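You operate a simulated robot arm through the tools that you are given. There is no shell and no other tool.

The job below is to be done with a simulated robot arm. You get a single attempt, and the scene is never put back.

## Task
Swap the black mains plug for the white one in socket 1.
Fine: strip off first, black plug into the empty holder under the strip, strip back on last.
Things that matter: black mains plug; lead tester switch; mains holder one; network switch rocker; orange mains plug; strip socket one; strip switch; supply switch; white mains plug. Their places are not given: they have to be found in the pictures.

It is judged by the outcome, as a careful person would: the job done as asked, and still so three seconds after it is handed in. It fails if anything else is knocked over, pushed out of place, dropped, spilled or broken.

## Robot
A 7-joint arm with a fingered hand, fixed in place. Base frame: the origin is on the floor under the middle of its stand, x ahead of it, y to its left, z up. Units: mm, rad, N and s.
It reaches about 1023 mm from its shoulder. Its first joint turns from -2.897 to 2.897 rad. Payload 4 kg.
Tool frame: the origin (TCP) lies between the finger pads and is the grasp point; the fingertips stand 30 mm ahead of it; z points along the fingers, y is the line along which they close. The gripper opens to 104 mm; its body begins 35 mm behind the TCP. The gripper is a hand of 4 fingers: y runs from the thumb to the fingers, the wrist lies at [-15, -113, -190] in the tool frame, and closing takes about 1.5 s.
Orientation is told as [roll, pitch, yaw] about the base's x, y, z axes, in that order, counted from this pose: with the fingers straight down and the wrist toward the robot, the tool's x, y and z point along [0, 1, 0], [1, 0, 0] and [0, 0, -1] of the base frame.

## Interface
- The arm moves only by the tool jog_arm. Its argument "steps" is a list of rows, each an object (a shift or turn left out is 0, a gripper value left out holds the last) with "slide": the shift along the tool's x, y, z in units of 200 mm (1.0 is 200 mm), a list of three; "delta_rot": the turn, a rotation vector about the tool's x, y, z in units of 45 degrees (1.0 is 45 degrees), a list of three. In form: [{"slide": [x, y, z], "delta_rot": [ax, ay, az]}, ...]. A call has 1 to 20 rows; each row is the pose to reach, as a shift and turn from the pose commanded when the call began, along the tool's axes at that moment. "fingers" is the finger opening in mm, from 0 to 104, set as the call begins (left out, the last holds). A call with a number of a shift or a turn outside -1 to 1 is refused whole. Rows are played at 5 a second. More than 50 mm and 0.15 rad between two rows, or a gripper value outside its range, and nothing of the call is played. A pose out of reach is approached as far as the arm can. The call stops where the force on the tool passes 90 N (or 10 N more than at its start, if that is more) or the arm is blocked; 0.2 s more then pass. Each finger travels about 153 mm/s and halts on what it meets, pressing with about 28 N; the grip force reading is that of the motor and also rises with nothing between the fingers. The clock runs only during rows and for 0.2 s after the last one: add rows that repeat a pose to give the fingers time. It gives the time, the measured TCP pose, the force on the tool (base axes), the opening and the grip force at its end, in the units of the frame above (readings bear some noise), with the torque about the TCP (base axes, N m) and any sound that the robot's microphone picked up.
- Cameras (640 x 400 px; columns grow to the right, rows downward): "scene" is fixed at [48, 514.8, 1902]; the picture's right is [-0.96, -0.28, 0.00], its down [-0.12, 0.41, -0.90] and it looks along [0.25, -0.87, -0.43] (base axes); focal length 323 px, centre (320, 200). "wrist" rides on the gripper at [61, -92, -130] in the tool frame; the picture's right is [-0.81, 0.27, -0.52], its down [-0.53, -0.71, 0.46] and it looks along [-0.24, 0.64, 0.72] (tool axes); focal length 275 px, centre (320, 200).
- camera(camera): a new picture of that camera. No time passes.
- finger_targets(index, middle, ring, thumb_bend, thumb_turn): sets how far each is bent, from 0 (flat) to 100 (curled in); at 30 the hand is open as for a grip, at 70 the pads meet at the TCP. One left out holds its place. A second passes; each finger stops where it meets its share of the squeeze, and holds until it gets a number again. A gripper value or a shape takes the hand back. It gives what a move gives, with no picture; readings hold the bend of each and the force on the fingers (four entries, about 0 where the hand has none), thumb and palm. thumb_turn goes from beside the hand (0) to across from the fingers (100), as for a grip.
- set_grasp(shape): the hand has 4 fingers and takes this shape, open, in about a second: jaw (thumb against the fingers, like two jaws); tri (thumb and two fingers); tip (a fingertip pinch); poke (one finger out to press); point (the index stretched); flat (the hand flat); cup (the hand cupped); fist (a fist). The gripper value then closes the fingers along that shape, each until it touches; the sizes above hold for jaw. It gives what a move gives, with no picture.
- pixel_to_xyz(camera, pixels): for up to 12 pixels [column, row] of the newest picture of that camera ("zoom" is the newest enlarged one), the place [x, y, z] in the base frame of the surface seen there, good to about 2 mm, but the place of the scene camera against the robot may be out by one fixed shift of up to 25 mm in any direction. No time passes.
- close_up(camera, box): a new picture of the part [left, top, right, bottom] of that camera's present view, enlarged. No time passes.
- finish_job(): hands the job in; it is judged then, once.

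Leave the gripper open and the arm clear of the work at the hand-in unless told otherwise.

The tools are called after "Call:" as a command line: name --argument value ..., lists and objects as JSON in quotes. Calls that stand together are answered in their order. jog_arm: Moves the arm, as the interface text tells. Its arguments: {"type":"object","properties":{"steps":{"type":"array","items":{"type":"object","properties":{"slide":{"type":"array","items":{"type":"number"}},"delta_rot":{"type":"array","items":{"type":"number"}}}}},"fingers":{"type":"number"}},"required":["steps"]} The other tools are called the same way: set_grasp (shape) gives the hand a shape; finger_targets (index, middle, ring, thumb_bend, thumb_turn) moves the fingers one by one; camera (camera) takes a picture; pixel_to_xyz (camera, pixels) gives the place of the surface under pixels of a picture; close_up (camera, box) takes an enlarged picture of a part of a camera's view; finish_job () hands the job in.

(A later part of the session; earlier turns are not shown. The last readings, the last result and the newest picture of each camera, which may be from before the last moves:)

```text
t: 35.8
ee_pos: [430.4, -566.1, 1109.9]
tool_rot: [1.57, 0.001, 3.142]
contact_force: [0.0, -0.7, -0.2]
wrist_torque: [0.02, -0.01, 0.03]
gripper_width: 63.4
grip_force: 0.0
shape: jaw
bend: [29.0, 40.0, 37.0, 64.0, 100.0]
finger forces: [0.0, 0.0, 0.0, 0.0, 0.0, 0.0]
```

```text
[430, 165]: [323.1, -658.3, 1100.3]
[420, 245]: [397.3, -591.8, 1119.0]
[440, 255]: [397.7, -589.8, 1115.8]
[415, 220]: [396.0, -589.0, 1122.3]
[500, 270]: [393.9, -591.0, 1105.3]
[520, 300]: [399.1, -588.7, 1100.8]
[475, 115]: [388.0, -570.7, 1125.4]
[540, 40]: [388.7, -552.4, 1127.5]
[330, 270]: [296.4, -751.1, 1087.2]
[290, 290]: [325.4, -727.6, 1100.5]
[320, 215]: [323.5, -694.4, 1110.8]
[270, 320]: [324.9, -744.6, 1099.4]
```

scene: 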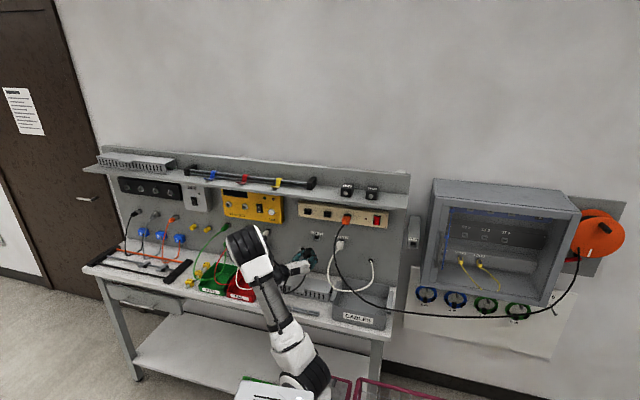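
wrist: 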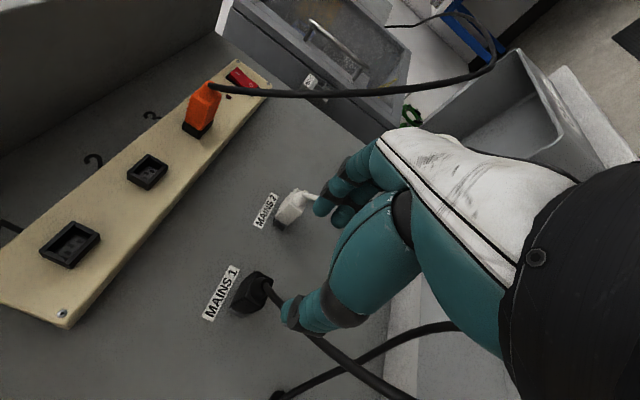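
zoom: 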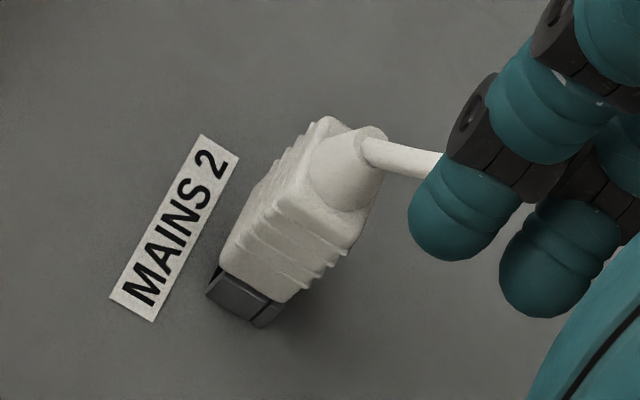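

White plug: x 294.6–325 (centre ≈309.8), z 1100–1120.5. I'll move sideways to W1, about [353, -566, 1112], which keeps the fingers between the white lead and the orange plug's lead.

Call:
jog_arm --steps '[{"slide": [0, 0.1, 0]}, {"slide": [0, 0.2, 0]}, {"slide": [0, 0.3, 0]}, {"slide": [0, 0.3835, 0]}, {"slide": [0, 0.3835, 0]}]'

Call:
camera --camera "wrist"

Call:
close_up --camera "scene" --box '[290, 210, 386, 270]'

```text
t: 37.0
ee_pos: [353.1, -566.5, 1110.9]
tool_rot: [1.571, -0.001, 3.141]
contact_force: [0.1, 0.3, -0.1]
wrist_torque: [-0.03, 0.03, 0.02]
gripper_width: 64.0
grip_force: 0.0
shape: jaw
bend: [29.0, 40.0, 37.0, 64.0, 100.0]
finger forces: [0.0, 0.1, 0.0, 0.1, 0.0, 0.0]
```

```text
taken
```

wrist: 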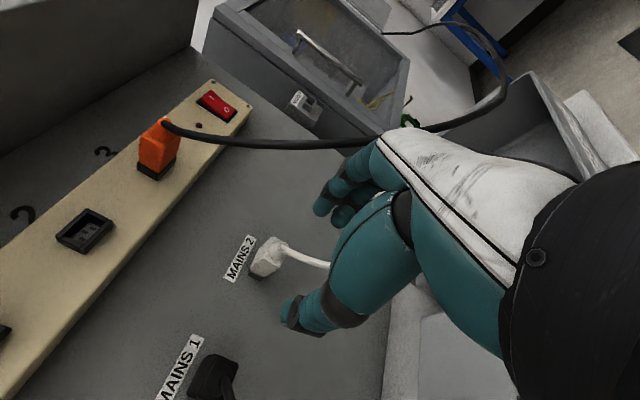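

```text
6.67 times, centred on (338, 240) of scene
```

zoom: 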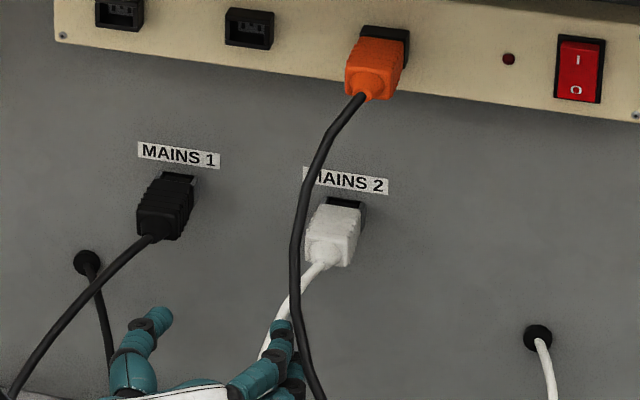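

The fingers sit to the left of the orange lead and close to it in projection, so I'll enlarge both views and measure the gap.

Call:
close_up --camera "scene" --box '[318, 245, 358, 285]'

Call:
close_up --camera "wrist" --box '[280, 120, 440, 240]'

```text
10.00 times, centred on (338, 265) of scene
```

zoom: 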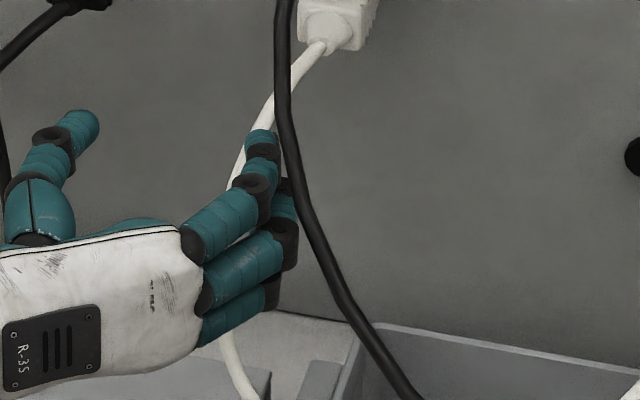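

```text
3.33 times, centred on (360, 180) of wrist
```

zoom: 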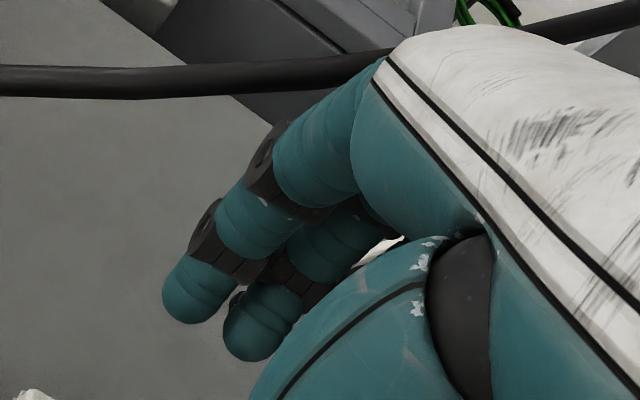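

Call:
pixel_to_xyz --camera "zoom" --pixels '[[283, 60], [283, 130], [292, 180], [305, 220], [325, 260], [350, 300], [265, 145], [255, 183], [285, 232], [290, 205], [275, 292], [265, 190]]'

Call:
pixel_to_xyz --camera "zoom" --pixels '[[190, 245], [240, 240], [275, 245], [296, 265], [205, 290], [252, 155], [235, 180], [225, 340], [240, 385], [205, 345], [300, 80], [275, 105]]'

```text
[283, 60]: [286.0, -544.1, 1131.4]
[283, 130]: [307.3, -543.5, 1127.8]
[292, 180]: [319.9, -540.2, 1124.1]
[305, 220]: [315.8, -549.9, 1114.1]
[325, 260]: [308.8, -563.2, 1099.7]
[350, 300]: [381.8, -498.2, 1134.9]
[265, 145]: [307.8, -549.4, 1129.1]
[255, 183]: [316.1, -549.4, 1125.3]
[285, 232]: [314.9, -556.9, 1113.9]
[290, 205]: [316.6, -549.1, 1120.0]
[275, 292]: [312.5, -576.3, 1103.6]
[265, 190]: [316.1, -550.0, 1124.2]
```

```text
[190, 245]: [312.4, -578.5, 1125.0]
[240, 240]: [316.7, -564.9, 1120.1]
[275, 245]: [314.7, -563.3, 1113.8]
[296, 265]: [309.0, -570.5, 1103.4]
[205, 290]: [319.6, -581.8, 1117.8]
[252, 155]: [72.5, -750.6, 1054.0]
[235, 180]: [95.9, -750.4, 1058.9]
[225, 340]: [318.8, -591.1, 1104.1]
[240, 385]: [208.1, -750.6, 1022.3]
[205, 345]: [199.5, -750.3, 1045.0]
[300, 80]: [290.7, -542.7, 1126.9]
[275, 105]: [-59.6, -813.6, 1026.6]
```

The index knuckle clears the orange lead by about 15 mm. Now I'll follow the white lead inward, to [348,-600] and then [342,-620], and check again.

Call:
jog_arm --steps '[{"slide": [0, 0.0125, 0.085]}, {"slide": [0, 0.025, 0.17]}, {"slide": [0, 0.055, 0.27]}, {"slide": [0, 0.055, 0.27]}]'

Call:
close_up --camera "wrist" --box '[220, 120, 460, 320]'

Call:
close_up --camera "scene" --box '[308, 235, 358, 275]'

```text
t: 38.0
ee_pos: [339.8, -619.7, 1111.8]
tool_rot: [1.571, -0.001, 3.142]
contact_force: [0.3, -0.1, -0.6]
wrist_torque: [-0.01, 0.01, -0.02]
gripper_width: 63.5
grip_force: 0.0
shape: jaw
bend: [29.0, 40.0, 37.0, 64.0, 100.0]
finger forces: [0.0, 0.0, 0.0, 0.0, 0.0, 0.0]
```

```text
2.00 times, centred on (340, 220) of wrist
```

zoom: 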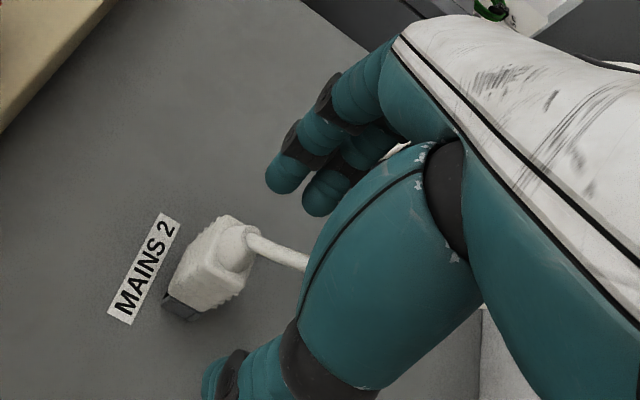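

```text
10.00 times, centred on (333, 255) of scene
```

zoom: 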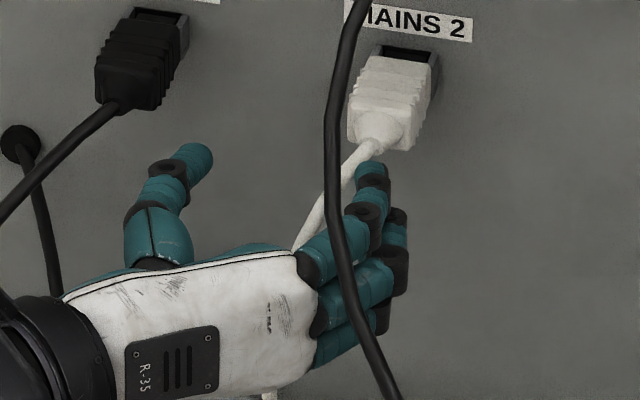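

The white lead runs between thumb and fingers and the orange lead hangs free in front of the knuckles. I'll continue to [336,-645] and [322,-660].

Call:
jog_arm --steps '[{"slide": [0, 0.015, 0.06]}, {"slide": [0, 0.03, 0.125]}, {"slide": [0, 0.065, 0.165]}, {"slide": [0, 0.1, 0.2]}, {"slide": [0, 0.1, 0.2]}]'

Call:
close_up --camera "wrist" --box '[220, 120, 460, 320]'

Call:
close_up --camera "scene" --box '[308, 235, 358, 275]'

```text
t: 39.2
ee_pos: [321.6, -658.4, 1111.7]
tool_rot: [1.57, 0.0, 3.142]
contact_force: [-0.3, -0.2, -0.1]
wrist_torque: [-0.02, -0.01, 0.01]
gripper_width: 63.7
grip_force: 0.1
shape: jaw
bend: [29.0, 40.0, 37.0, 64.0, 100.0]
finger forces: [0.0, 0.1, 0.0, 0.1, 0.0, 0.0]
```

```text
2.00 times, centred on (340, 220) of wrist
```

zoom: 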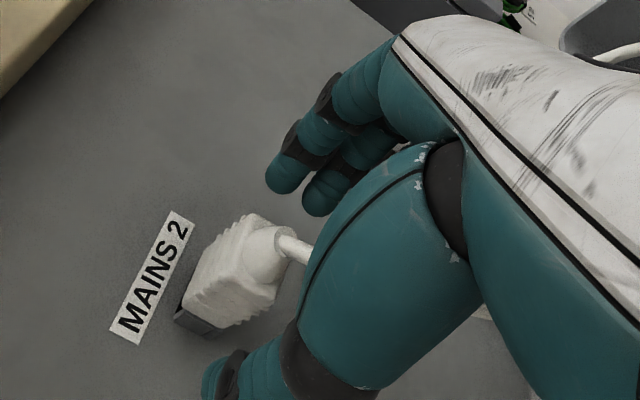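

```text
10.00 times, centred on (333, 255) of scene
```

zoom: 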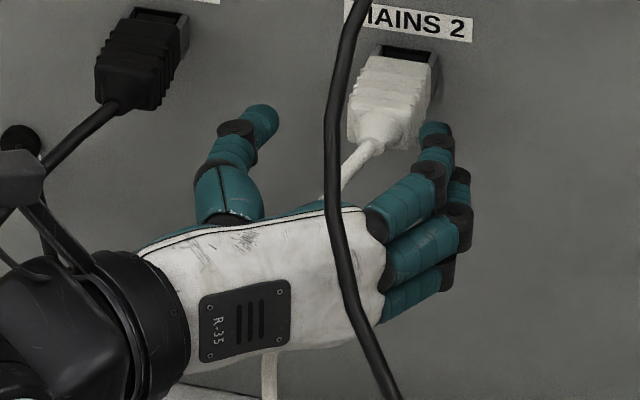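

No contact, and the lead hasn't moved. I'll make the final centring and advance to TCP [309.7, -694.5, 1112].

Call:
jog_arm --steps '[{"slide": [0, 0.03, 0.04]}, {"slide": [0, 0.06, 0.09]}, {"slide": [0, 0.0615, 0.135]}, {"slide": [0, 0.0615, 0.1725]}, {"slide": [0, 0.0615, 0.1725]}]'

Call:
close_up --camera "wrist" --box '[220, 120, 460, 320]'

Call:
close_up --camera "scene" --box '[308, 235, 358, 275]'

```text
t: 40.4
ee_pos: [310.5, -695.1, 1111.9]
tool_rot: [1.57, 0.0, 3.142]
contact_force: [0.1, 0.3, -0.3]
wrist_torque: [0.01, 0.02, 0.01]
gripper_width: 63.5
grip_force: 0.1
shape: jaw
bend: [29.0, 40.0, 37.0, 64.0, 100.0]
finger forces: [0.0, 0.0, 0.0, 0.0, 0.1, 0.0]
```

```text
2.00 times, centred on (340, 220) of wrist
```

zoom: 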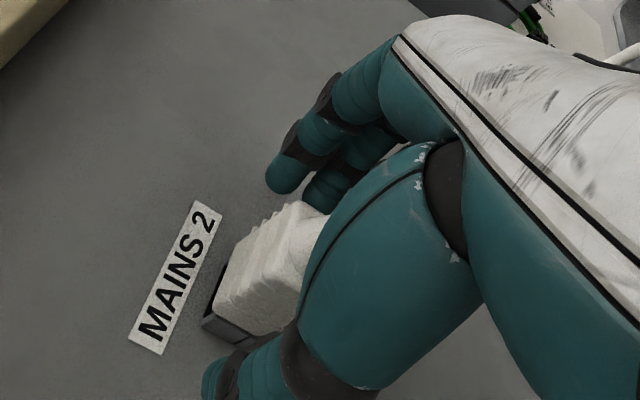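

```text
10.00 times, centred on (333, 255) of scene
```

zoom: 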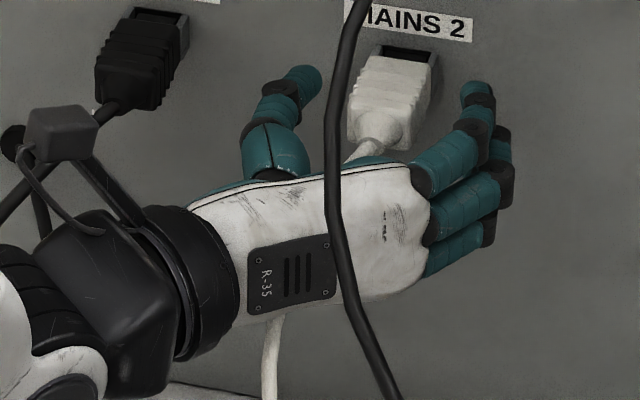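

Thumb and fingers straddle the white plug symmetrically, same geometry as the black one. I'll close the fingers.

Call:
jog_arm --steps '[{"slide": [0, 0, 0]}, {"slide": [0, 0, 0]}, {"slide": [0, 0, 0]}, {"slide": [0, 0, 0]}, {"slide": [0, 0, 0]}, {"slide": [0, 0, 0]}, {"slide": [0, 0, 0]}, {"slide": [0, 0, 0]}]' --fingers 5

Call:
close_up --camera "wrist" --box '[230, 150, 410, 320]'

```text
t: 42.2
ee_pos: [310.0, -693.9, 1113.3]
tool_rot: [1.57, -0.001, 3.142]
contact_force: [1.1, -0.9, 0.5]
wrist_torque: [-0.05, 0.01, -0.01]
gripper_width: 21.5
grip_force: 27.9
shape: jaw
bend: [73.0, 57.0, 63.0, 74.0, 100.0]
finger forces: [16.3, 9.0, 0.0, 0.1, 25.9, 0.0]
```

```text
2.35 times, centred on (320, 235) of wrist
```

zoom: 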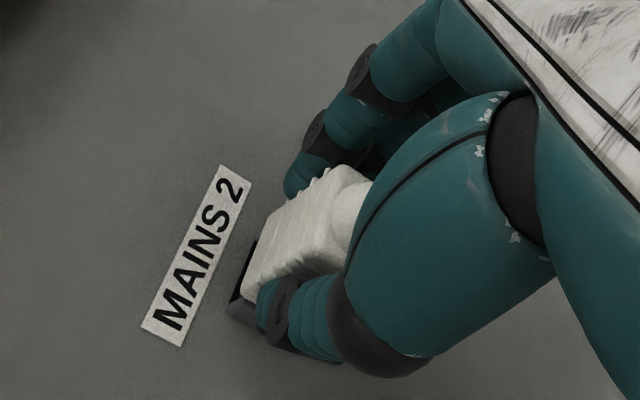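

I have an identical secure grip on the white plug. I'll pull it straight out 27 mm in small steps so the nose clears the holder.

Call:
jog_arm --steps '[{"slide": [0, 0, -0.02]}, {"slide": [0, 0, -0.04]}, {"slide": [0, 0, -0.065]}, {"slide": [0, 0, -0.09]}, {"slide": [0, 0, -0.115]}, {"slide": [0, 0, -0.135]}, {"slide": [0, 0, -0.135]}]'

Call:
close_up --camera "wrist" --box '[220, 120, 460, 320]'

Call:
close_up --camera "scene" --box '[308, 225, 372, 275]'

```text
t: 43.8
ee_pos: [309.5, -667.4, 1111.4]
tool_rot: [1.571, -0.001, 3.141]
contact_force: [0.4, 0.1, -0.1]
wrist_torque: [0.02, -0.02, -0.01]
gripper_width: 21.8
grip_force: 27.4
shape: jaw
bend: [73.0, 57.0, 63.0, 74.0, 100.0]
finger forces: [16.4, 9.4, 0.0, 0.0, 25.9, 0.1]
```

```text
2.00 times, centred on (340, 220) of wrist
```

zoom: 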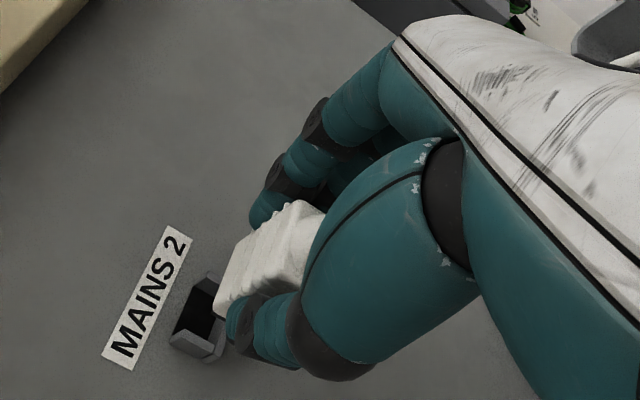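

```text
8.00 times, centred on (340, 250) of scene
```

zoom: 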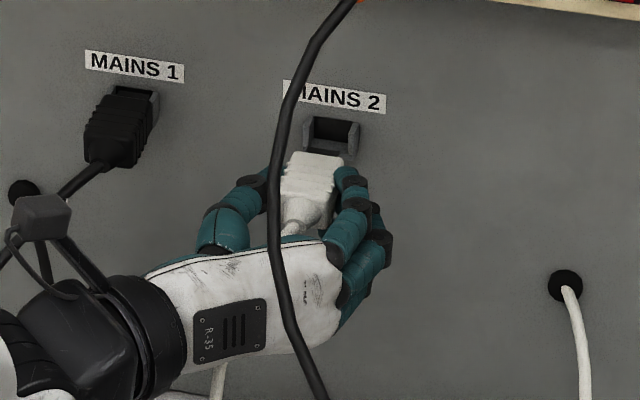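

The white plug is free of MAINS 2 and the orange lead is untouched. I'll move out along a diagonal, away from the wall and to +x, so the hand stays clear of that lead.

Call:
jog_arm --steps '[{"slide": [0, -0.0765, -0.0875]}, {"slide": [0, -0.1765, -0.1775]}, {"slide": [0, -0.3015, -0.2625]}, {"slide": [0, -0.39, -0.32]}, {"slide": [0, -0.39, -0.32]}]'

Call:
camera --camera "wrist"

Call:
close_up --camera "scene" --box '[270, 200, 390, 300]'

```text
t: 45.0
ee_pos: [388.2, -603.5, 1110.5]
tool_rot: [1.571, 0.0, 3.141]
contact_force: [0.6, 0.2, -0.2]
wrist_torque: [-0.01, 0.0, 0.05]
gripper_width: 21.5
grip_force: 28.0
shape: jaw
bend: [73.0, 57.0, 63.0, 74.0, 100.0]
finger forces: [16.3, 9.4, 0.0, 0.1, 25.8, 0.1]
```

```text
taken
```

wrist: 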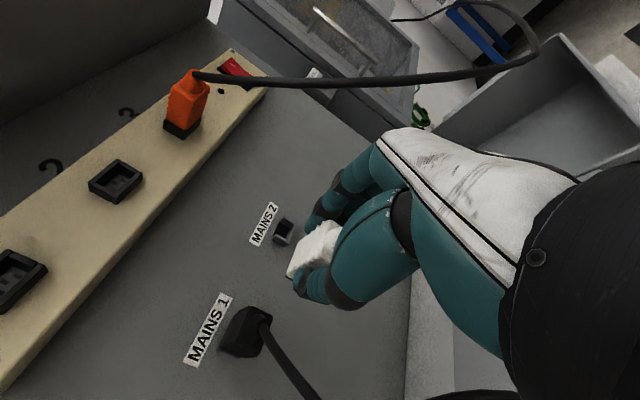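

```text
4.00 times, centred on (330, 250) of scene
```

zoom: 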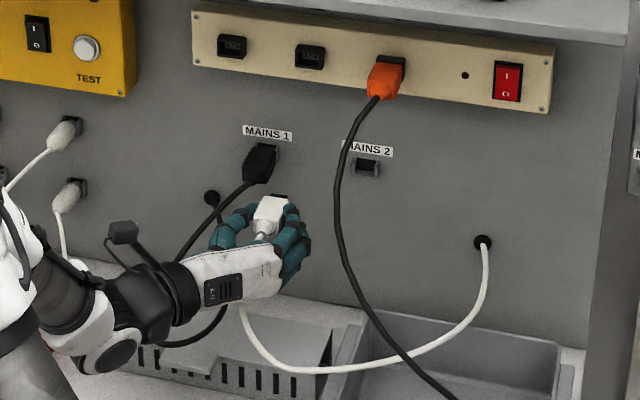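

All clear: black plug in MAINS 1, orange untouched, white lead hanging free. I'll raise the white plug to strip height, then shift it in front of socket 1.

Call:
jog_arm --steps '[{"slide": [0.15, 0, 0]}, {"slide": [0.3, -0.03, 0]}, {"slide": [0.45, -0.12, 0]}, {"slide": [0.6, -0.22, 0]}, {"slide": [0.7, -0.3, 0]}, {"slide": [0.7475, -0.36, 0]}, {"slide": [0.7475, -0.36, 0]}, {"slide": [0.7475, -0.36, 0]}]'

Call:
camera --camera "wrist"

Call:
close_up --camera "scene" --box '[270, 195, 390, 290]'

```text
t: 46.8
ee_pos: [460.9, -601.5, 1261.6]
tool_rot: [1.572, 0.0, 3.143]
contact_force: [0.2, 0.3, 0.5]
wrist_torque: [0.03, -0.04, 0.03]
gripper_width: 21.9
grip_force: 27.8
shape: jaw
bend: [73.0, 57.0, 63.0, 74.0, 100.0]
finger forces: [16.3, 9.5, 0.0, 0.0, 25.9, 0.0]
```

```text
taken
```

wrist: 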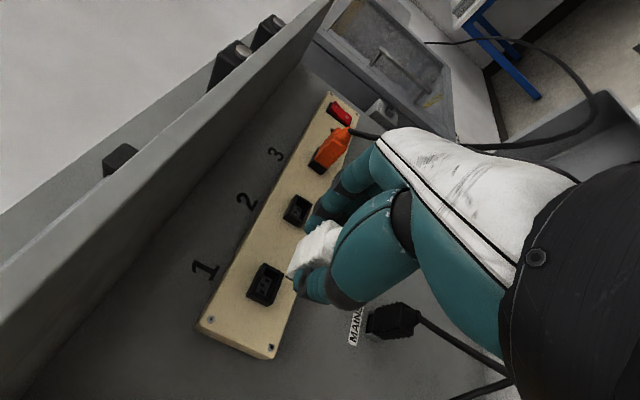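

```text
4.21 times, centred on (330, 242) of scene
```

zoom: 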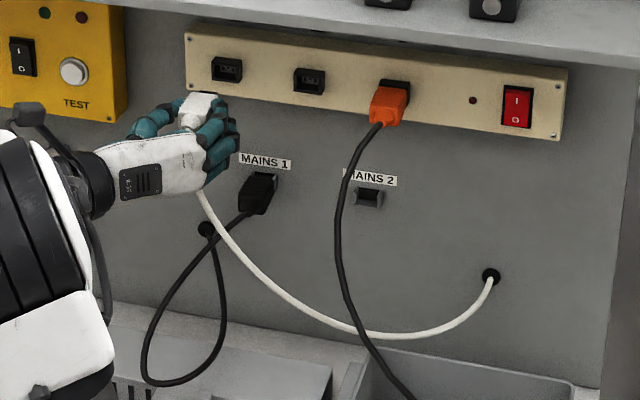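

The white plug is in front of socket 1 with its lead hanging freely behind the orange lead. I'll zoom in with the wrist camera to verify plug-to-socket alignment.

Call:
close_up --camera "wrist" --box '[235, 205, 355, 315]'

Call:
close_up --camera "scene" --box '[298, 202, 338, 227]'

```text
3.64 times, centred on (295, 260) of wrist
```

zoom: 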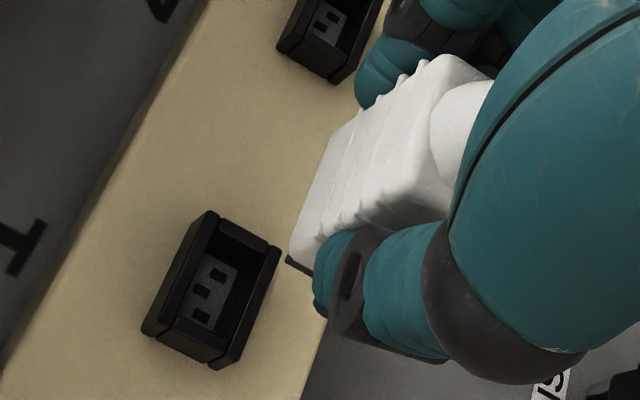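

```text
16.00 times, centred on (318, 214) of scene
```

zoom: 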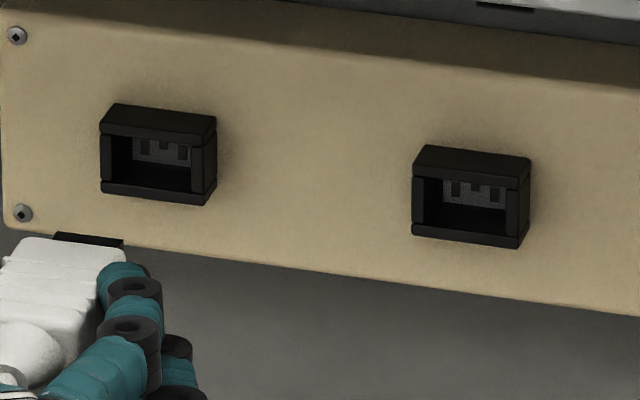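

Call:
pixel_to_xyz --camera "zoom" --pixels '[[104, 160], [197, 180], [150, 193], [150, 127], [110, 250], [30, 245], [60, 265], [60, 237], [120, 242], [90, 239], [103, 130], [196, 145]]'

Call:
close_up --camera "wrist" --box '[235, 205, 355, 315]'

Call:
pixel_to_xyz --camera "zoom" --pixels '[[150, 330], [212, 362], [272, 258], [215, 220], [292, 245], [288, 262], [320, 200], [360, 130], [380, 180], [420, 160], [450, 65], [300, 268]]'

```text
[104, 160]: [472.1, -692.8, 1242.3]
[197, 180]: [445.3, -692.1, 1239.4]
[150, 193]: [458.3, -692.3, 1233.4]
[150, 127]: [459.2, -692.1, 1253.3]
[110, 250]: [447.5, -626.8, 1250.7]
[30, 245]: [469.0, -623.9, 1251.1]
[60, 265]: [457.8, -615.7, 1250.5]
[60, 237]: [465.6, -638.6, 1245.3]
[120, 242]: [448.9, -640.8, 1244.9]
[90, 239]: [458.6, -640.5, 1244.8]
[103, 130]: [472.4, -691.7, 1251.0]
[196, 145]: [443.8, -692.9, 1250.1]
```

```text
3.64 times, centred on (295, 260) of wrist
```

zoom: 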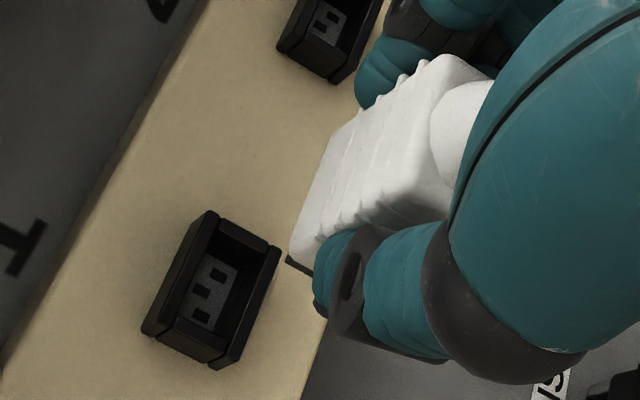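

```text
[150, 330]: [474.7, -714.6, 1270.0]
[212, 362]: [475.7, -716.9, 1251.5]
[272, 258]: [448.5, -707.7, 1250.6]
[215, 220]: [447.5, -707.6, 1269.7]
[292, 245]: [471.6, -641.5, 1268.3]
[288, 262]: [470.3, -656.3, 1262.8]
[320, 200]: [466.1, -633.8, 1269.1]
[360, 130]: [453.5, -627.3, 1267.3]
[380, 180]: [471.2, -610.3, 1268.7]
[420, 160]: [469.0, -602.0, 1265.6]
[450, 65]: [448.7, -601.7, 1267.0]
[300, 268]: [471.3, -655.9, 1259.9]
```

Nose centre x≈459.7 against the socket centre ≈460; the plug top reads about 1 mm low (1269 vs 1270). I'll raise 0.8 mm and advance 42 mm so the nose stops just short of the socket bezel.

Call:
jog_arm --steps '[{"slide": [0.004, 0, 0.07]}, {"slide": [0.004, 0, 0.14]}, {"slide": [0.004, 0, 0.21]}, {"slide": [0.004, 0, 0.21]}, {"slide": [0.004, 0, 0.21]}]'

Call:
close_up --camera "wrist" --box '[235, 185, 355, 305]'

Call:
close_up --camera "scene" --box '[294, 204, 334, 229]'

```text
t: 48.0
ee_pos: [459.9, -645.4, 1262.0]
tool_rot: [1.571, 0.0, 3.142]
contact_force: [-0.7, 0.6, 0.2]
wrist_torque: [0.01, 0.01, 0.01]
gripper_width: 21.7
grip_force: 28.2
shape: jaw
bend: [73.0, 57.0, 63.0, 74.0, 100.0]
finger forces: [16.3, 9.6, 0.1, 0.1, 25.8, 0.1]
```

```text
3.33 times, centred on (295, 245) of wrist
```

zoom: 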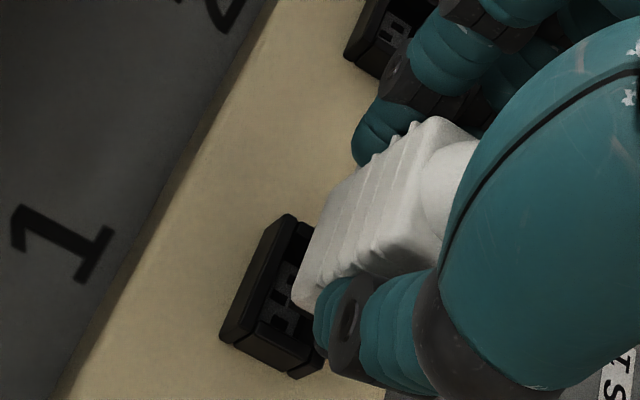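

```text
16.00 times, centred on (314, 216) of scene
```

zoom: 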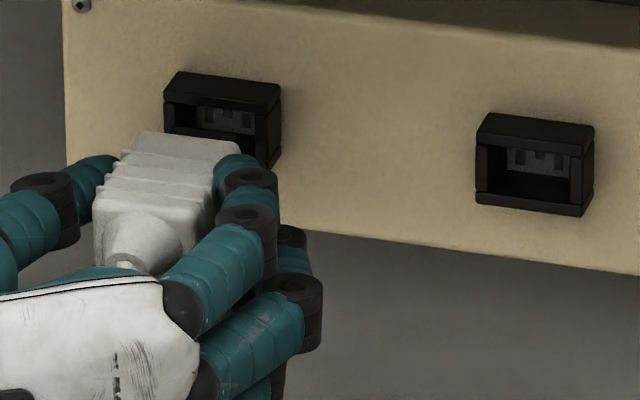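

Plug and socket line up to within about half a millimetre. I'll insert slowly, 16 mm in small steps first.

Call:
jog_arm --steps '[{"slide": [0, 0, 0.02]}, {"slide": [0, 0, 0.04]}, {"slide": [0, 0, 0.055]}, {"slide": [0, 0, 0.07]}, {"slide": [0, 0, 0.08]}, {"slide": [0, 0, 0.08]}]'

Call:
close_up --camera "wrist" --box '[235, 165, 375, 305]'

```text
t: 49.4
ee_pos: [459.1, -661.3, 1263.1]
tool_rot: [1.572, -0.001, 3.141]
contact_force: [-0.2, 1.3, -1.0]
wrist_torque: [0.02, 0.04, 0.02]
gripper_width: 21.6
grip_force: 28.1
shape: jaw
bend: [73.0, 57.0, 63.0, 74.0, 100.0]
finger forces: [16.3, 9.4, 0.0, 0.1, 25.8, 0.1]
```

```text
2.86 times, centred on (305, 235) of wrist
```

zoom: 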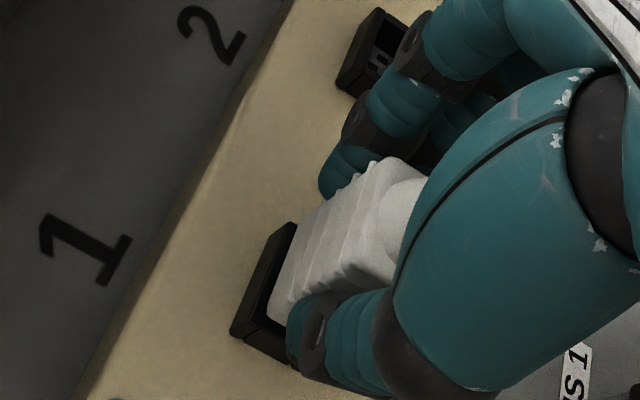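

The nose is in the socket with almost no resistance. I'll press the last few millimetres to full depth.

Call:
jog_arm --steps '[{"slide": [0, 0, 0.01]}, {"slide": [0, 0, 0.02]}, {"slide": [0, 0, 0.025]}, {"slide": [0, 0, 0.025]}]'

```text
t: 50.4
ee_pos: [459.2, -664.0, 1262.2]
tool_rot: [1.57, -0.001, 3.142]
contact_force: [-0.1, 20.4, -0.2]
wrist_torque: [0.04, 0.04, -0.02]
gripper_width: 22.9
grip_force: 27.6
shape: jaw
bend: [73.0, 57.0, 63.0, 74.0, 100.0]
finger forces: [18.3, 11.1, 0.1, 0.0, 30.0, 0.0]
```

About 20 N of push-back now. I'll look closely at whether the plug body meets the bezel as the black one did.

Call:
close_up --camera "wrist" --box '[245, 185, 345, 285]'

Call:
close_up --camera "scene" --box '[294, 202, 334, 227]'

```text
4.00 times, centred on (295, 235) of wrist
```

zoom: 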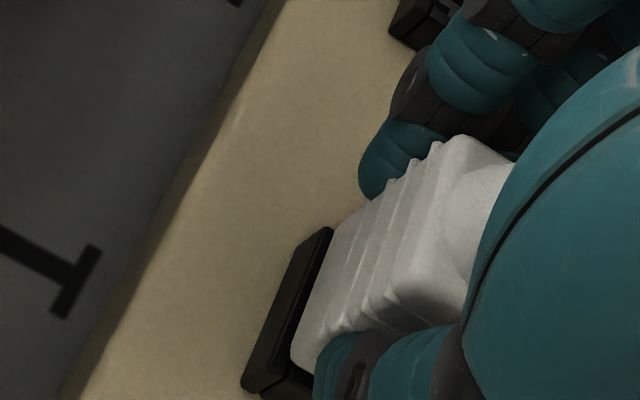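

```text
16.00 times, centred on (314, 214) of scene
```

zoom: 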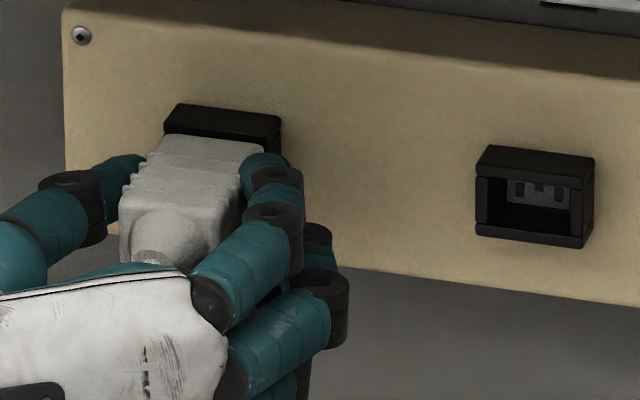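

Call:
pixel_to_xyz --camera "zoom" --pixels '[[165, 140], [255, 155], [205, 150], [150, 140], [270, 145], [225, 115], [220, 190], [150, 170], [135, 205], [240, 190], [170, 215], [125, 215]]'

Call:
close_up --camera "wrist" --box '[255, 195, 335, 265]'

Call:
pixel_to_xyz --camera "zoom" --pixels '[[300, 230], [330, 200], [270, 330], [310, 240], [360, 160], [250, 340], [430, 100], [470, 200], [450, 240], [280, 260], [290, 300], [400, 180]]'

```text
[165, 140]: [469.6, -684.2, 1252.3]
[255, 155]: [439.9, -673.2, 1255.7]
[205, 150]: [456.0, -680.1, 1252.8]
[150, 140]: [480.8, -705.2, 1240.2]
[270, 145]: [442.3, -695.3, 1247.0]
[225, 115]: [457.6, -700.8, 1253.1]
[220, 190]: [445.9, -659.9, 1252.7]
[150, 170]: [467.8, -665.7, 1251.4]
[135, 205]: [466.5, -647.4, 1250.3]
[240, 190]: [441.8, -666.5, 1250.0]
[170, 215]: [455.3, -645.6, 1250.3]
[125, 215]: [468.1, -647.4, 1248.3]
```

```text
5.71 times, centred on (295, 230) of wrist
```

zoom: 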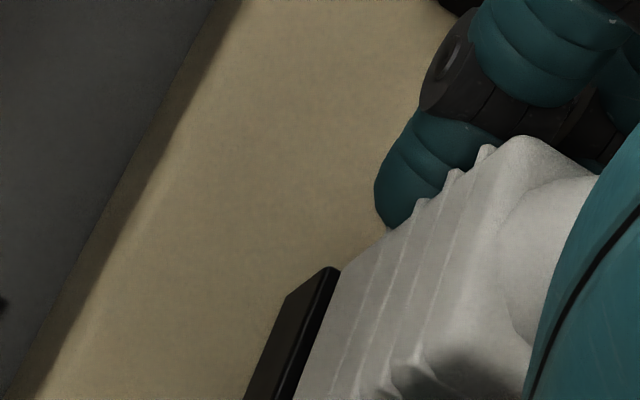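

```text
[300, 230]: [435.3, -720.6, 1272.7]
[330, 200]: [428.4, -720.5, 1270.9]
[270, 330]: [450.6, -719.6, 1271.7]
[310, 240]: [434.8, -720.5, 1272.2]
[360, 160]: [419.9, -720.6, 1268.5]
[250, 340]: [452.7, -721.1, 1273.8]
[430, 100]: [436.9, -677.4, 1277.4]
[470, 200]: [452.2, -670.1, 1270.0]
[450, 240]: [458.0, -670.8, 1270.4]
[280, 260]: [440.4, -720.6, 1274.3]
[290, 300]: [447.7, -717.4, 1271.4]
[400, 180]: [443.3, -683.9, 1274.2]
```

The white body sits flush against the bezel front with no visible gap. I'll measure its rear face to compare with where the black plug's was (y≈-664).

Call:
close_up --camera "wrist" --box '[265, 195, 365, 290]'

Call:
pixel_to_xyz --camera "scene" --pixels '[[302, 214], [304, 216]]'

```text
4.21 times, centred on (315, 242) of wrist
```

zoom: 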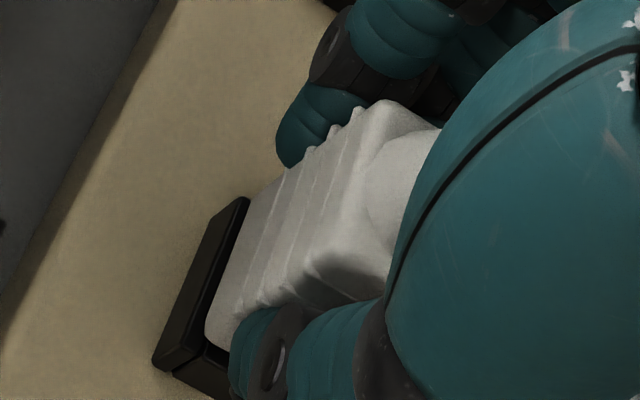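

```text
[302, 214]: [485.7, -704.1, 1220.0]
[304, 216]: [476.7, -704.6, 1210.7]
```

Call:
pixel_to_xyz --camera "zoom" --pixels '[[380, 105], [410, 115], [395, 125], [350, 240], [385, 265], [370, 180], [245, 205], [215, 330], [225, 250], [230, 215], [205, 320], [180, 370]]'

```text
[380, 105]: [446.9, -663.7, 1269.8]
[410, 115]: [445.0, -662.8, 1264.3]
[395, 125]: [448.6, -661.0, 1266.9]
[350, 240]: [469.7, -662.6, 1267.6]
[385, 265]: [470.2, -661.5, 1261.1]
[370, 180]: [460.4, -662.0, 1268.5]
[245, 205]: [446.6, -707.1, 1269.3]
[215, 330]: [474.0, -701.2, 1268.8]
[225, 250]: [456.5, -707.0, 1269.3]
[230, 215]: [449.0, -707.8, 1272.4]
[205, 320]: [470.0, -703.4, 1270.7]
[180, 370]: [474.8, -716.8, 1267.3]
```

The white plug's rear is at about y≈-662, roughly 2 mm short of the black plug's -664. I'll press 2 mm more and watch the force.

Call:
jog_arm --steps '[{"slide": [0, 0, 0.005]}, {"slide": [0, 0, 0.01]}, {"slide": [0, 0, 0.01]}]'

Call:
close_up --camera "wrist" --box '[265, 195, 365, 290]'

Call:
pixel_to_xyz --camera "zoom" --pixels '[[380, 105], [410, 115], [395, 125], [350, 240], [385, 265], [370, 180], [245, 205], [215, 330], [225, 250], [230, 215], [205, 320], [180, 370]]'

```text
t: 51.2
ee_pos: [460.1, -666.9, 1262.7]
tool_rot: [1.572, -0.002, 3.142]
contact_force: [-0.7, 36.3, -1.2]
wrist_torque: [0.03, 0.02, -0.08]
gripper_width: 24.5
grip_force: 28.0
shape: jaw
bend: [73.0, 56.0, 63.0, 74.0, 100.0]
finger forces: [20.2, 12.5, 0.1, 0.0, 32.9, 0.1]
```

```text
4.21 times, centred on (315, 242) of wrist
```

zoom: 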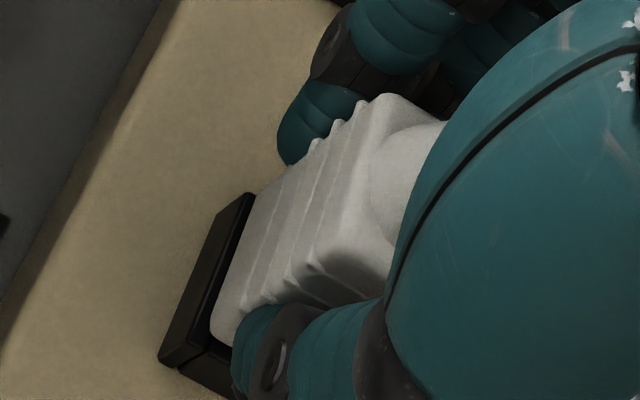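

```text
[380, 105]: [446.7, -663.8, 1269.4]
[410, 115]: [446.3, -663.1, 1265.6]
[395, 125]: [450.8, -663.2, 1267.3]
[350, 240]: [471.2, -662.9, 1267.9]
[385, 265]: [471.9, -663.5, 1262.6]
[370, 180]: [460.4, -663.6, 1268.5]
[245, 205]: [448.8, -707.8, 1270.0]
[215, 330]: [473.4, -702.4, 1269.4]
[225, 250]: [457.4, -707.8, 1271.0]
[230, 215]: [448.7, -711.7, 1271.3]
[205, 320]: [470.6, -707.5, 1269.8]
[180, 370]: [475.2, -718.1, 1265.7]
```

The rear is now at about -663.4 and further push only raised the force (36 N), so the plug is fully home. I'll open the fingers with the arm held still.

Call:
jog_arm --steps '[{"slide": [0, 0, 0]}, {"slide": [0, 0, 0]}, {"slide": [0, 0, 0]}, {"slide": [0, 0, 0]}, {"slide": [0, 0, 0]}, {"slide": [0, 0, 0]}]' --fingers 64

Call:
close_up --camera "wrist" --box '[245, 165, 385, 305]'

Call:
close_up --camera "scene" --box '[294, 202, 334, 227]'

```text
t: 52.6
ee_pos: [459.6, -669.0, 1261.6]
tool_rot: [1.571, 0.0, 3.142]
contact_force: [0.2, 0.0, 0.7]
wrist_torque: [0.0, 0.0, 0.0]
gripper_width: 63.3
grip_force: 0.0
shape: jaw
bend: [29.0, 40.0, 37.0, 64.0, 100.0]
finger forces: [0.0, 0.0, 0.1, 0.0, 0.1, 0.0]
```

```text
2.86 times, centred on (315, 235) of wrist
```

zoom: 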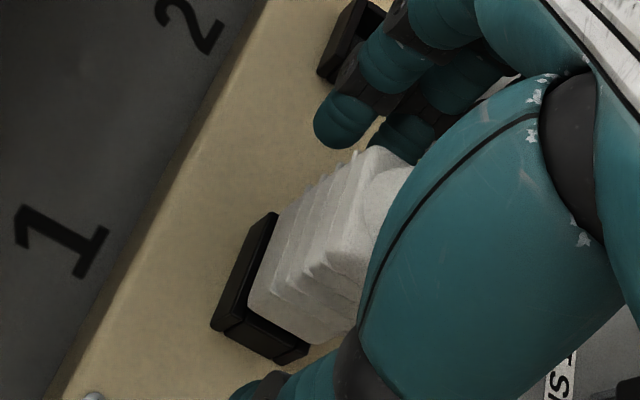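

```text
16.00 times, centred on (314, 214) of scene
```

zoom: 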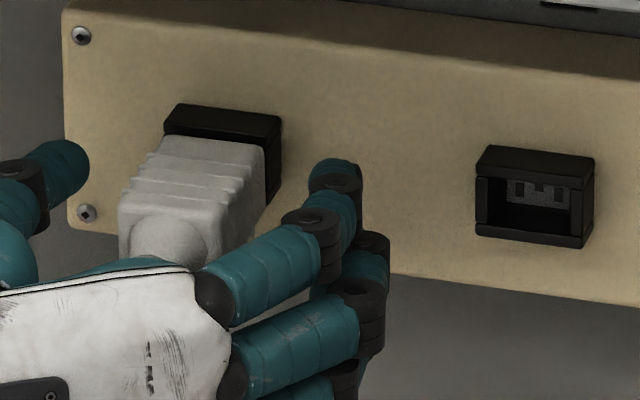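

The white plug stays seated in socket 1 with the hand open. I'll back straight off 120 mm.

Call:
jog_arm --steps '[{"slide": [0, 0, -0.08]}, {"slide": [0, 0, -0.18]}, {"slide": [0, 0, -0.3]}, {"slide": [0, 0, -0.45]}, {"slide": [0, 0, -0.6]}, {"slide": [0, 0, -0.6]}]'

Call:
camera --camera "wrist"

Call:
close_up --camera "scene" --box '[270, 195, 390, 290]'

```text
t: 54.0
ee_pos: [458.7, -549.3, 1263.0]
tool_rot: [1.572, 0.001, 3.142]
contact_force: [-0.1, -0.6, -0.3]
wrist_torque: [0.01, 0.0, -0.03]
gripper_width: 63.5
grip_force: 0.2
shape: jaw
bend: [29.0, 40.0, 37.0, 64.0, 100.0]
finger forces: [0.0, 0.1, 0.0, 0.0, 0.1, 0.0]
```

```text
taken
```

wrist: 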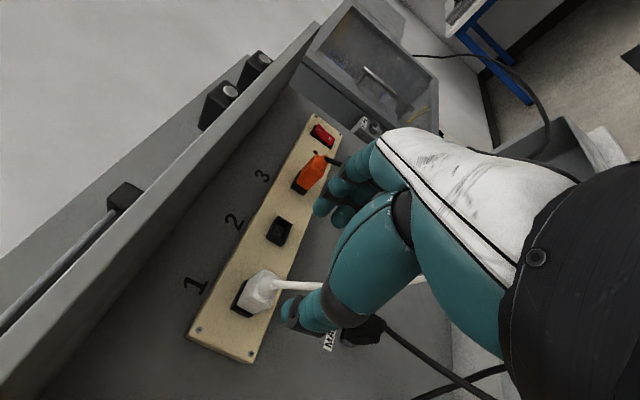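

```text
4.21 times, centred on (330, 242) of scene
```

zoom: 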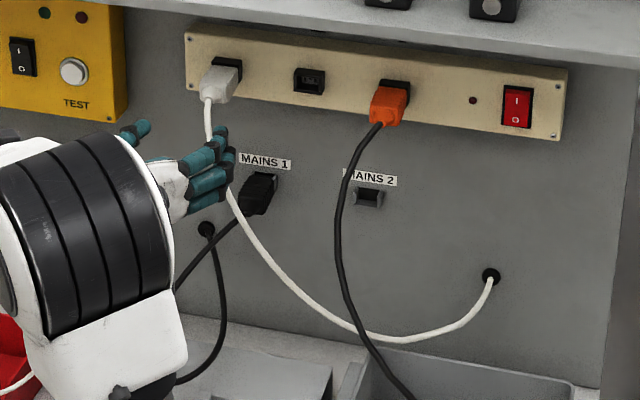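

Both plugs are where they should be. The white lead passes near the open fingers, so I'll measure its path before moving the hand away.

Call:
close_up --camera "wrist" --box '[230, 180, 470, 360]'

Call:
pixel_to_xyz --camera "wrist" --pixels '[[275, 285], [290, 286], [305, 287], [318, 287], [405, 282], [415, 280], [422, 279], [265, 290], [250, 285], [270, 275], [265, 300], [385, 335]]'

Call:
pixel_to_xyz --camera "zoom" --pixels '[[100, 250], [250, 200]]'

```text
2.22 times, centred on (350, 270) of wrist
```

zoom: 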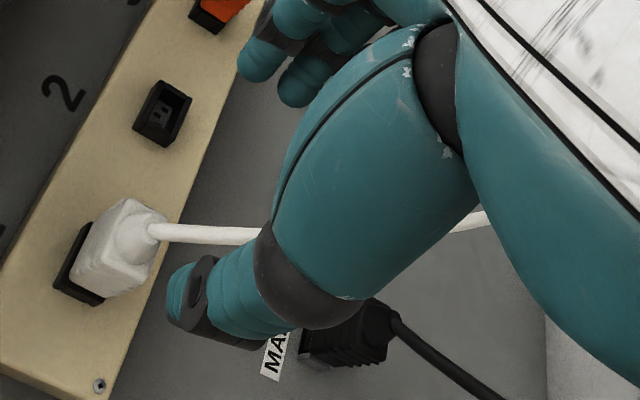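

```text
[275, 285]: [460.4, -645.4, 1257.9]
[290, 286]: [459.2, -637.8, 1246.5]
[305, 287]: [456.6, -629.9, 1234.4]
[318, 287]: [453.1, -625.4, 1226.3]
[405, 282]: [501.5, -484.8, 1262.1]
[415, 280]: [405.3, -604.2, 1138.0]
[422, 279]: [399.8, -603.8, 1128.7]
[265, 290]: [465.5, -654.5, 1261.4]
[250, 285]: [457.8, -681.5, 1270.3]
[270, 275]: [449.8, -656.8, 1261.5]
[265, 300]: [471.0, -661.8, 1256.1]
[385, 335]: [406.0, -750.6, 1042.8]
```

```text
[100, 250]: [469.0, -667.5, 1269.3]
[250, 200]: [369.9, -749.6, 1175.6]
```

The white lead stays at y ≤ -604 while my fingertips are at about -580, so the hand is free of it. I'll move back to the open spot near [351, -490, 1293] to undo the half turn before switching the strip on.

Call:
jog_arm --steps '[{"slide": [0.05, 0, -0.15]}, {"slide": [0.1, 0.05, -0.2925]}, {"slide": [0.155, 0.2, -0.2925]}, {"slide": [0.155, 0.35, -0.2925]}, {"slide": [0.155, 0.5, -0.2925]}, {"slide": [0.155, 0.5435, -0.2925]}, {"slide": [0.155, 0.5435, -0.2925]}]'

Call:
camera --camera "scene"

```text
t: 55.6
ee_pos: [351.3, -488.5, 1293.6]
tool_rot: [1.57, 0.001, 3.142]
contact_force: [-0.6, 0.2, -0.3]
wrist_torque: [0.01, 0.02, 0.0]
gripper_width: 63.4
grip_force: 0.2
shape: jaw
bend: [29.0, 40.0, 37.0, 64.0, 100.0]
finger forces: [0.1, 0.1, 0.0, 0.0, 0.0, 0.0]
```

```text
taken
```

scene: 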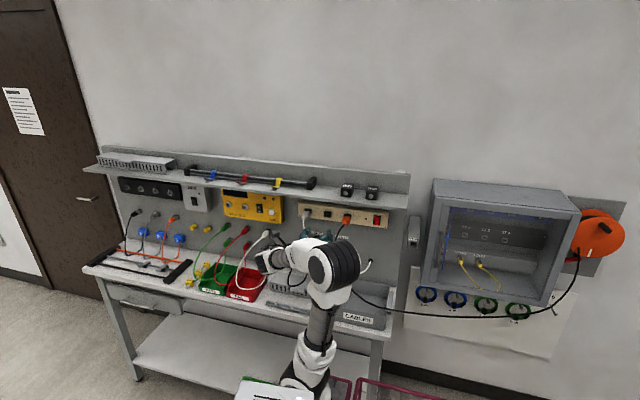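

I'm in open space. Now I'll reverse the half turn: first +45°.

Call:
jog_arm --steps '[{"delta_rot": [0, 0, 0.1667]}, {"delta_rot": [0, 0, 0.3333]}, {"delta_rot": [0, 0, 0.5]}, {"delta_rot": [0, 0, 0.6667]}, {"delta_rot": [0, 0, 0.8333]}, {"delta_rot": [0, 0, 1]}, {"delta_rot": [0, 0, 1]}]'

```text
t: 57.2
ee_pos: [351.9, -489.5, 1293.3]
tool_rot: [1.57, 0.786, 3.142]
contact_force: [-1.0, 0.1, 0.0]
wrist_torque: [0.01, -0.01, -0.02]
gripper_width: 63.6
grip_force: 0.0
shape: jaw
bend: [29.0, 40.0, 37.0, 64.0, 100.0]
finger forces: [0.1, 0.0, 0.0, 0.0, 0.0, 0.1]
```

On target. Second +45°.

Call:
jog_arm --steps '[{"delta_rot": [0, 0, 0.1667]}, {"delta_rot": [0, 0, 0.3333]}, {"delta_rot": [0, 0, 0.5]}, {"delta_rot": [0, 0, 0.6667]}, {"delta_rot": [0, 0, 0.8333]}, {"delta_rot": [0, 0, 1]}, {"delta_rot": [0, 0, 1]}]'

```text
t: 58.8
ee_pos: [350.5, -489.8, 1294.0]
tool_rot: [-1.538, 1.569, 0.031]
contact_force: [0.1, -0.4, -0.6]
wrist_torque: [0.02, 0.01, -0.01]
gripper_width: 63.7
grip_force: 0.1
shape: jaw
bend: [29.0, 40.0, 37.0, 64.0, 100.0]
finger forces: [0.1, 0.0, 0.1, 0.0, 0.0, 0.0]
```

Wrist above as expected. Third +45°.

Call:
jog_arm --steps '[{"delta_rot": [0, 0, 0.1667]}, {"delta_rot": [0, 0, 0.3333]}, {"delta_rot": [0, 0, 0.5]}, {"delta_rot": [0, 0, 0.6667]}, {"delta_rot": [0, 0, 0.8333]}, {"delta_rot": [0, 0, 1]}, {"delta_rot": [0, 0, 1]}]'

```text
t: 60.4
ee_pos: [350.6, -490.2, 1293.5]
tool_rot: [-1.571, 0.785, 0.0]
contact_force: [-0.5, -0.1, 0.3]
wrist_torque: [0.01, 0.01, 0.02]
gripper_width: 63.4
grip_force: 0.1
shape: jaw
bend: [29.0, 40.0, 37.0, 64.0, 100.0]
finger forces: [0.1, 0.0, 0.0, 0.0, 0.0, 0.1]
```

On target. Last +45°.

Call:
jog_arm --steps '[{"delta_rot": [0, 0, 0.1667]}, {"delta_rot": [0, 0, 0.3333]}, {"delta_rot": [0, 0, 0.5]}, {"delta_rot": [0, 0, 0.6667]}, {"delta_rot": [0, 0, 0.8333]}, {"delta_rot": [0, 0, 1]}, {"delta_rot": [0, 0, 1]}]'

Call:
camera --camera "scene"

Call:
camera --camera "wrist"

```text
t: 62.0
ee_pos: [351.5, -490.6, 1293.3]
tool_rot: [-1.571, -0.001, 0.0]
contact_force: [-0.6, 0.5, -0.1]
wrist_torque: [0.03, -0.02, 0.07]
gripper_width: 63.9
grip_force: 0.0
shape: jaw
bend: [29.0, 40.0, 37.0, 64.0, 100.0]
finger forces: [0.1, 0.1, 0.0, 0.0, 0.0, 0.0]
```

```text
taken
```

scene: 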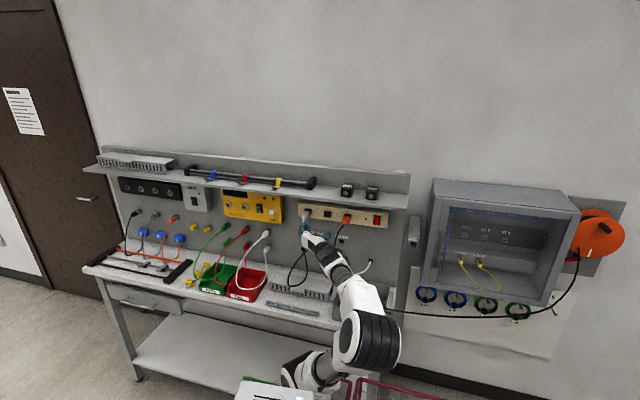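

```text
taken
```

wrist: 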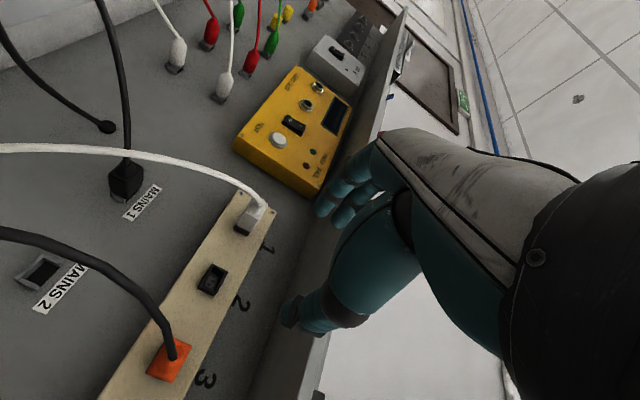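

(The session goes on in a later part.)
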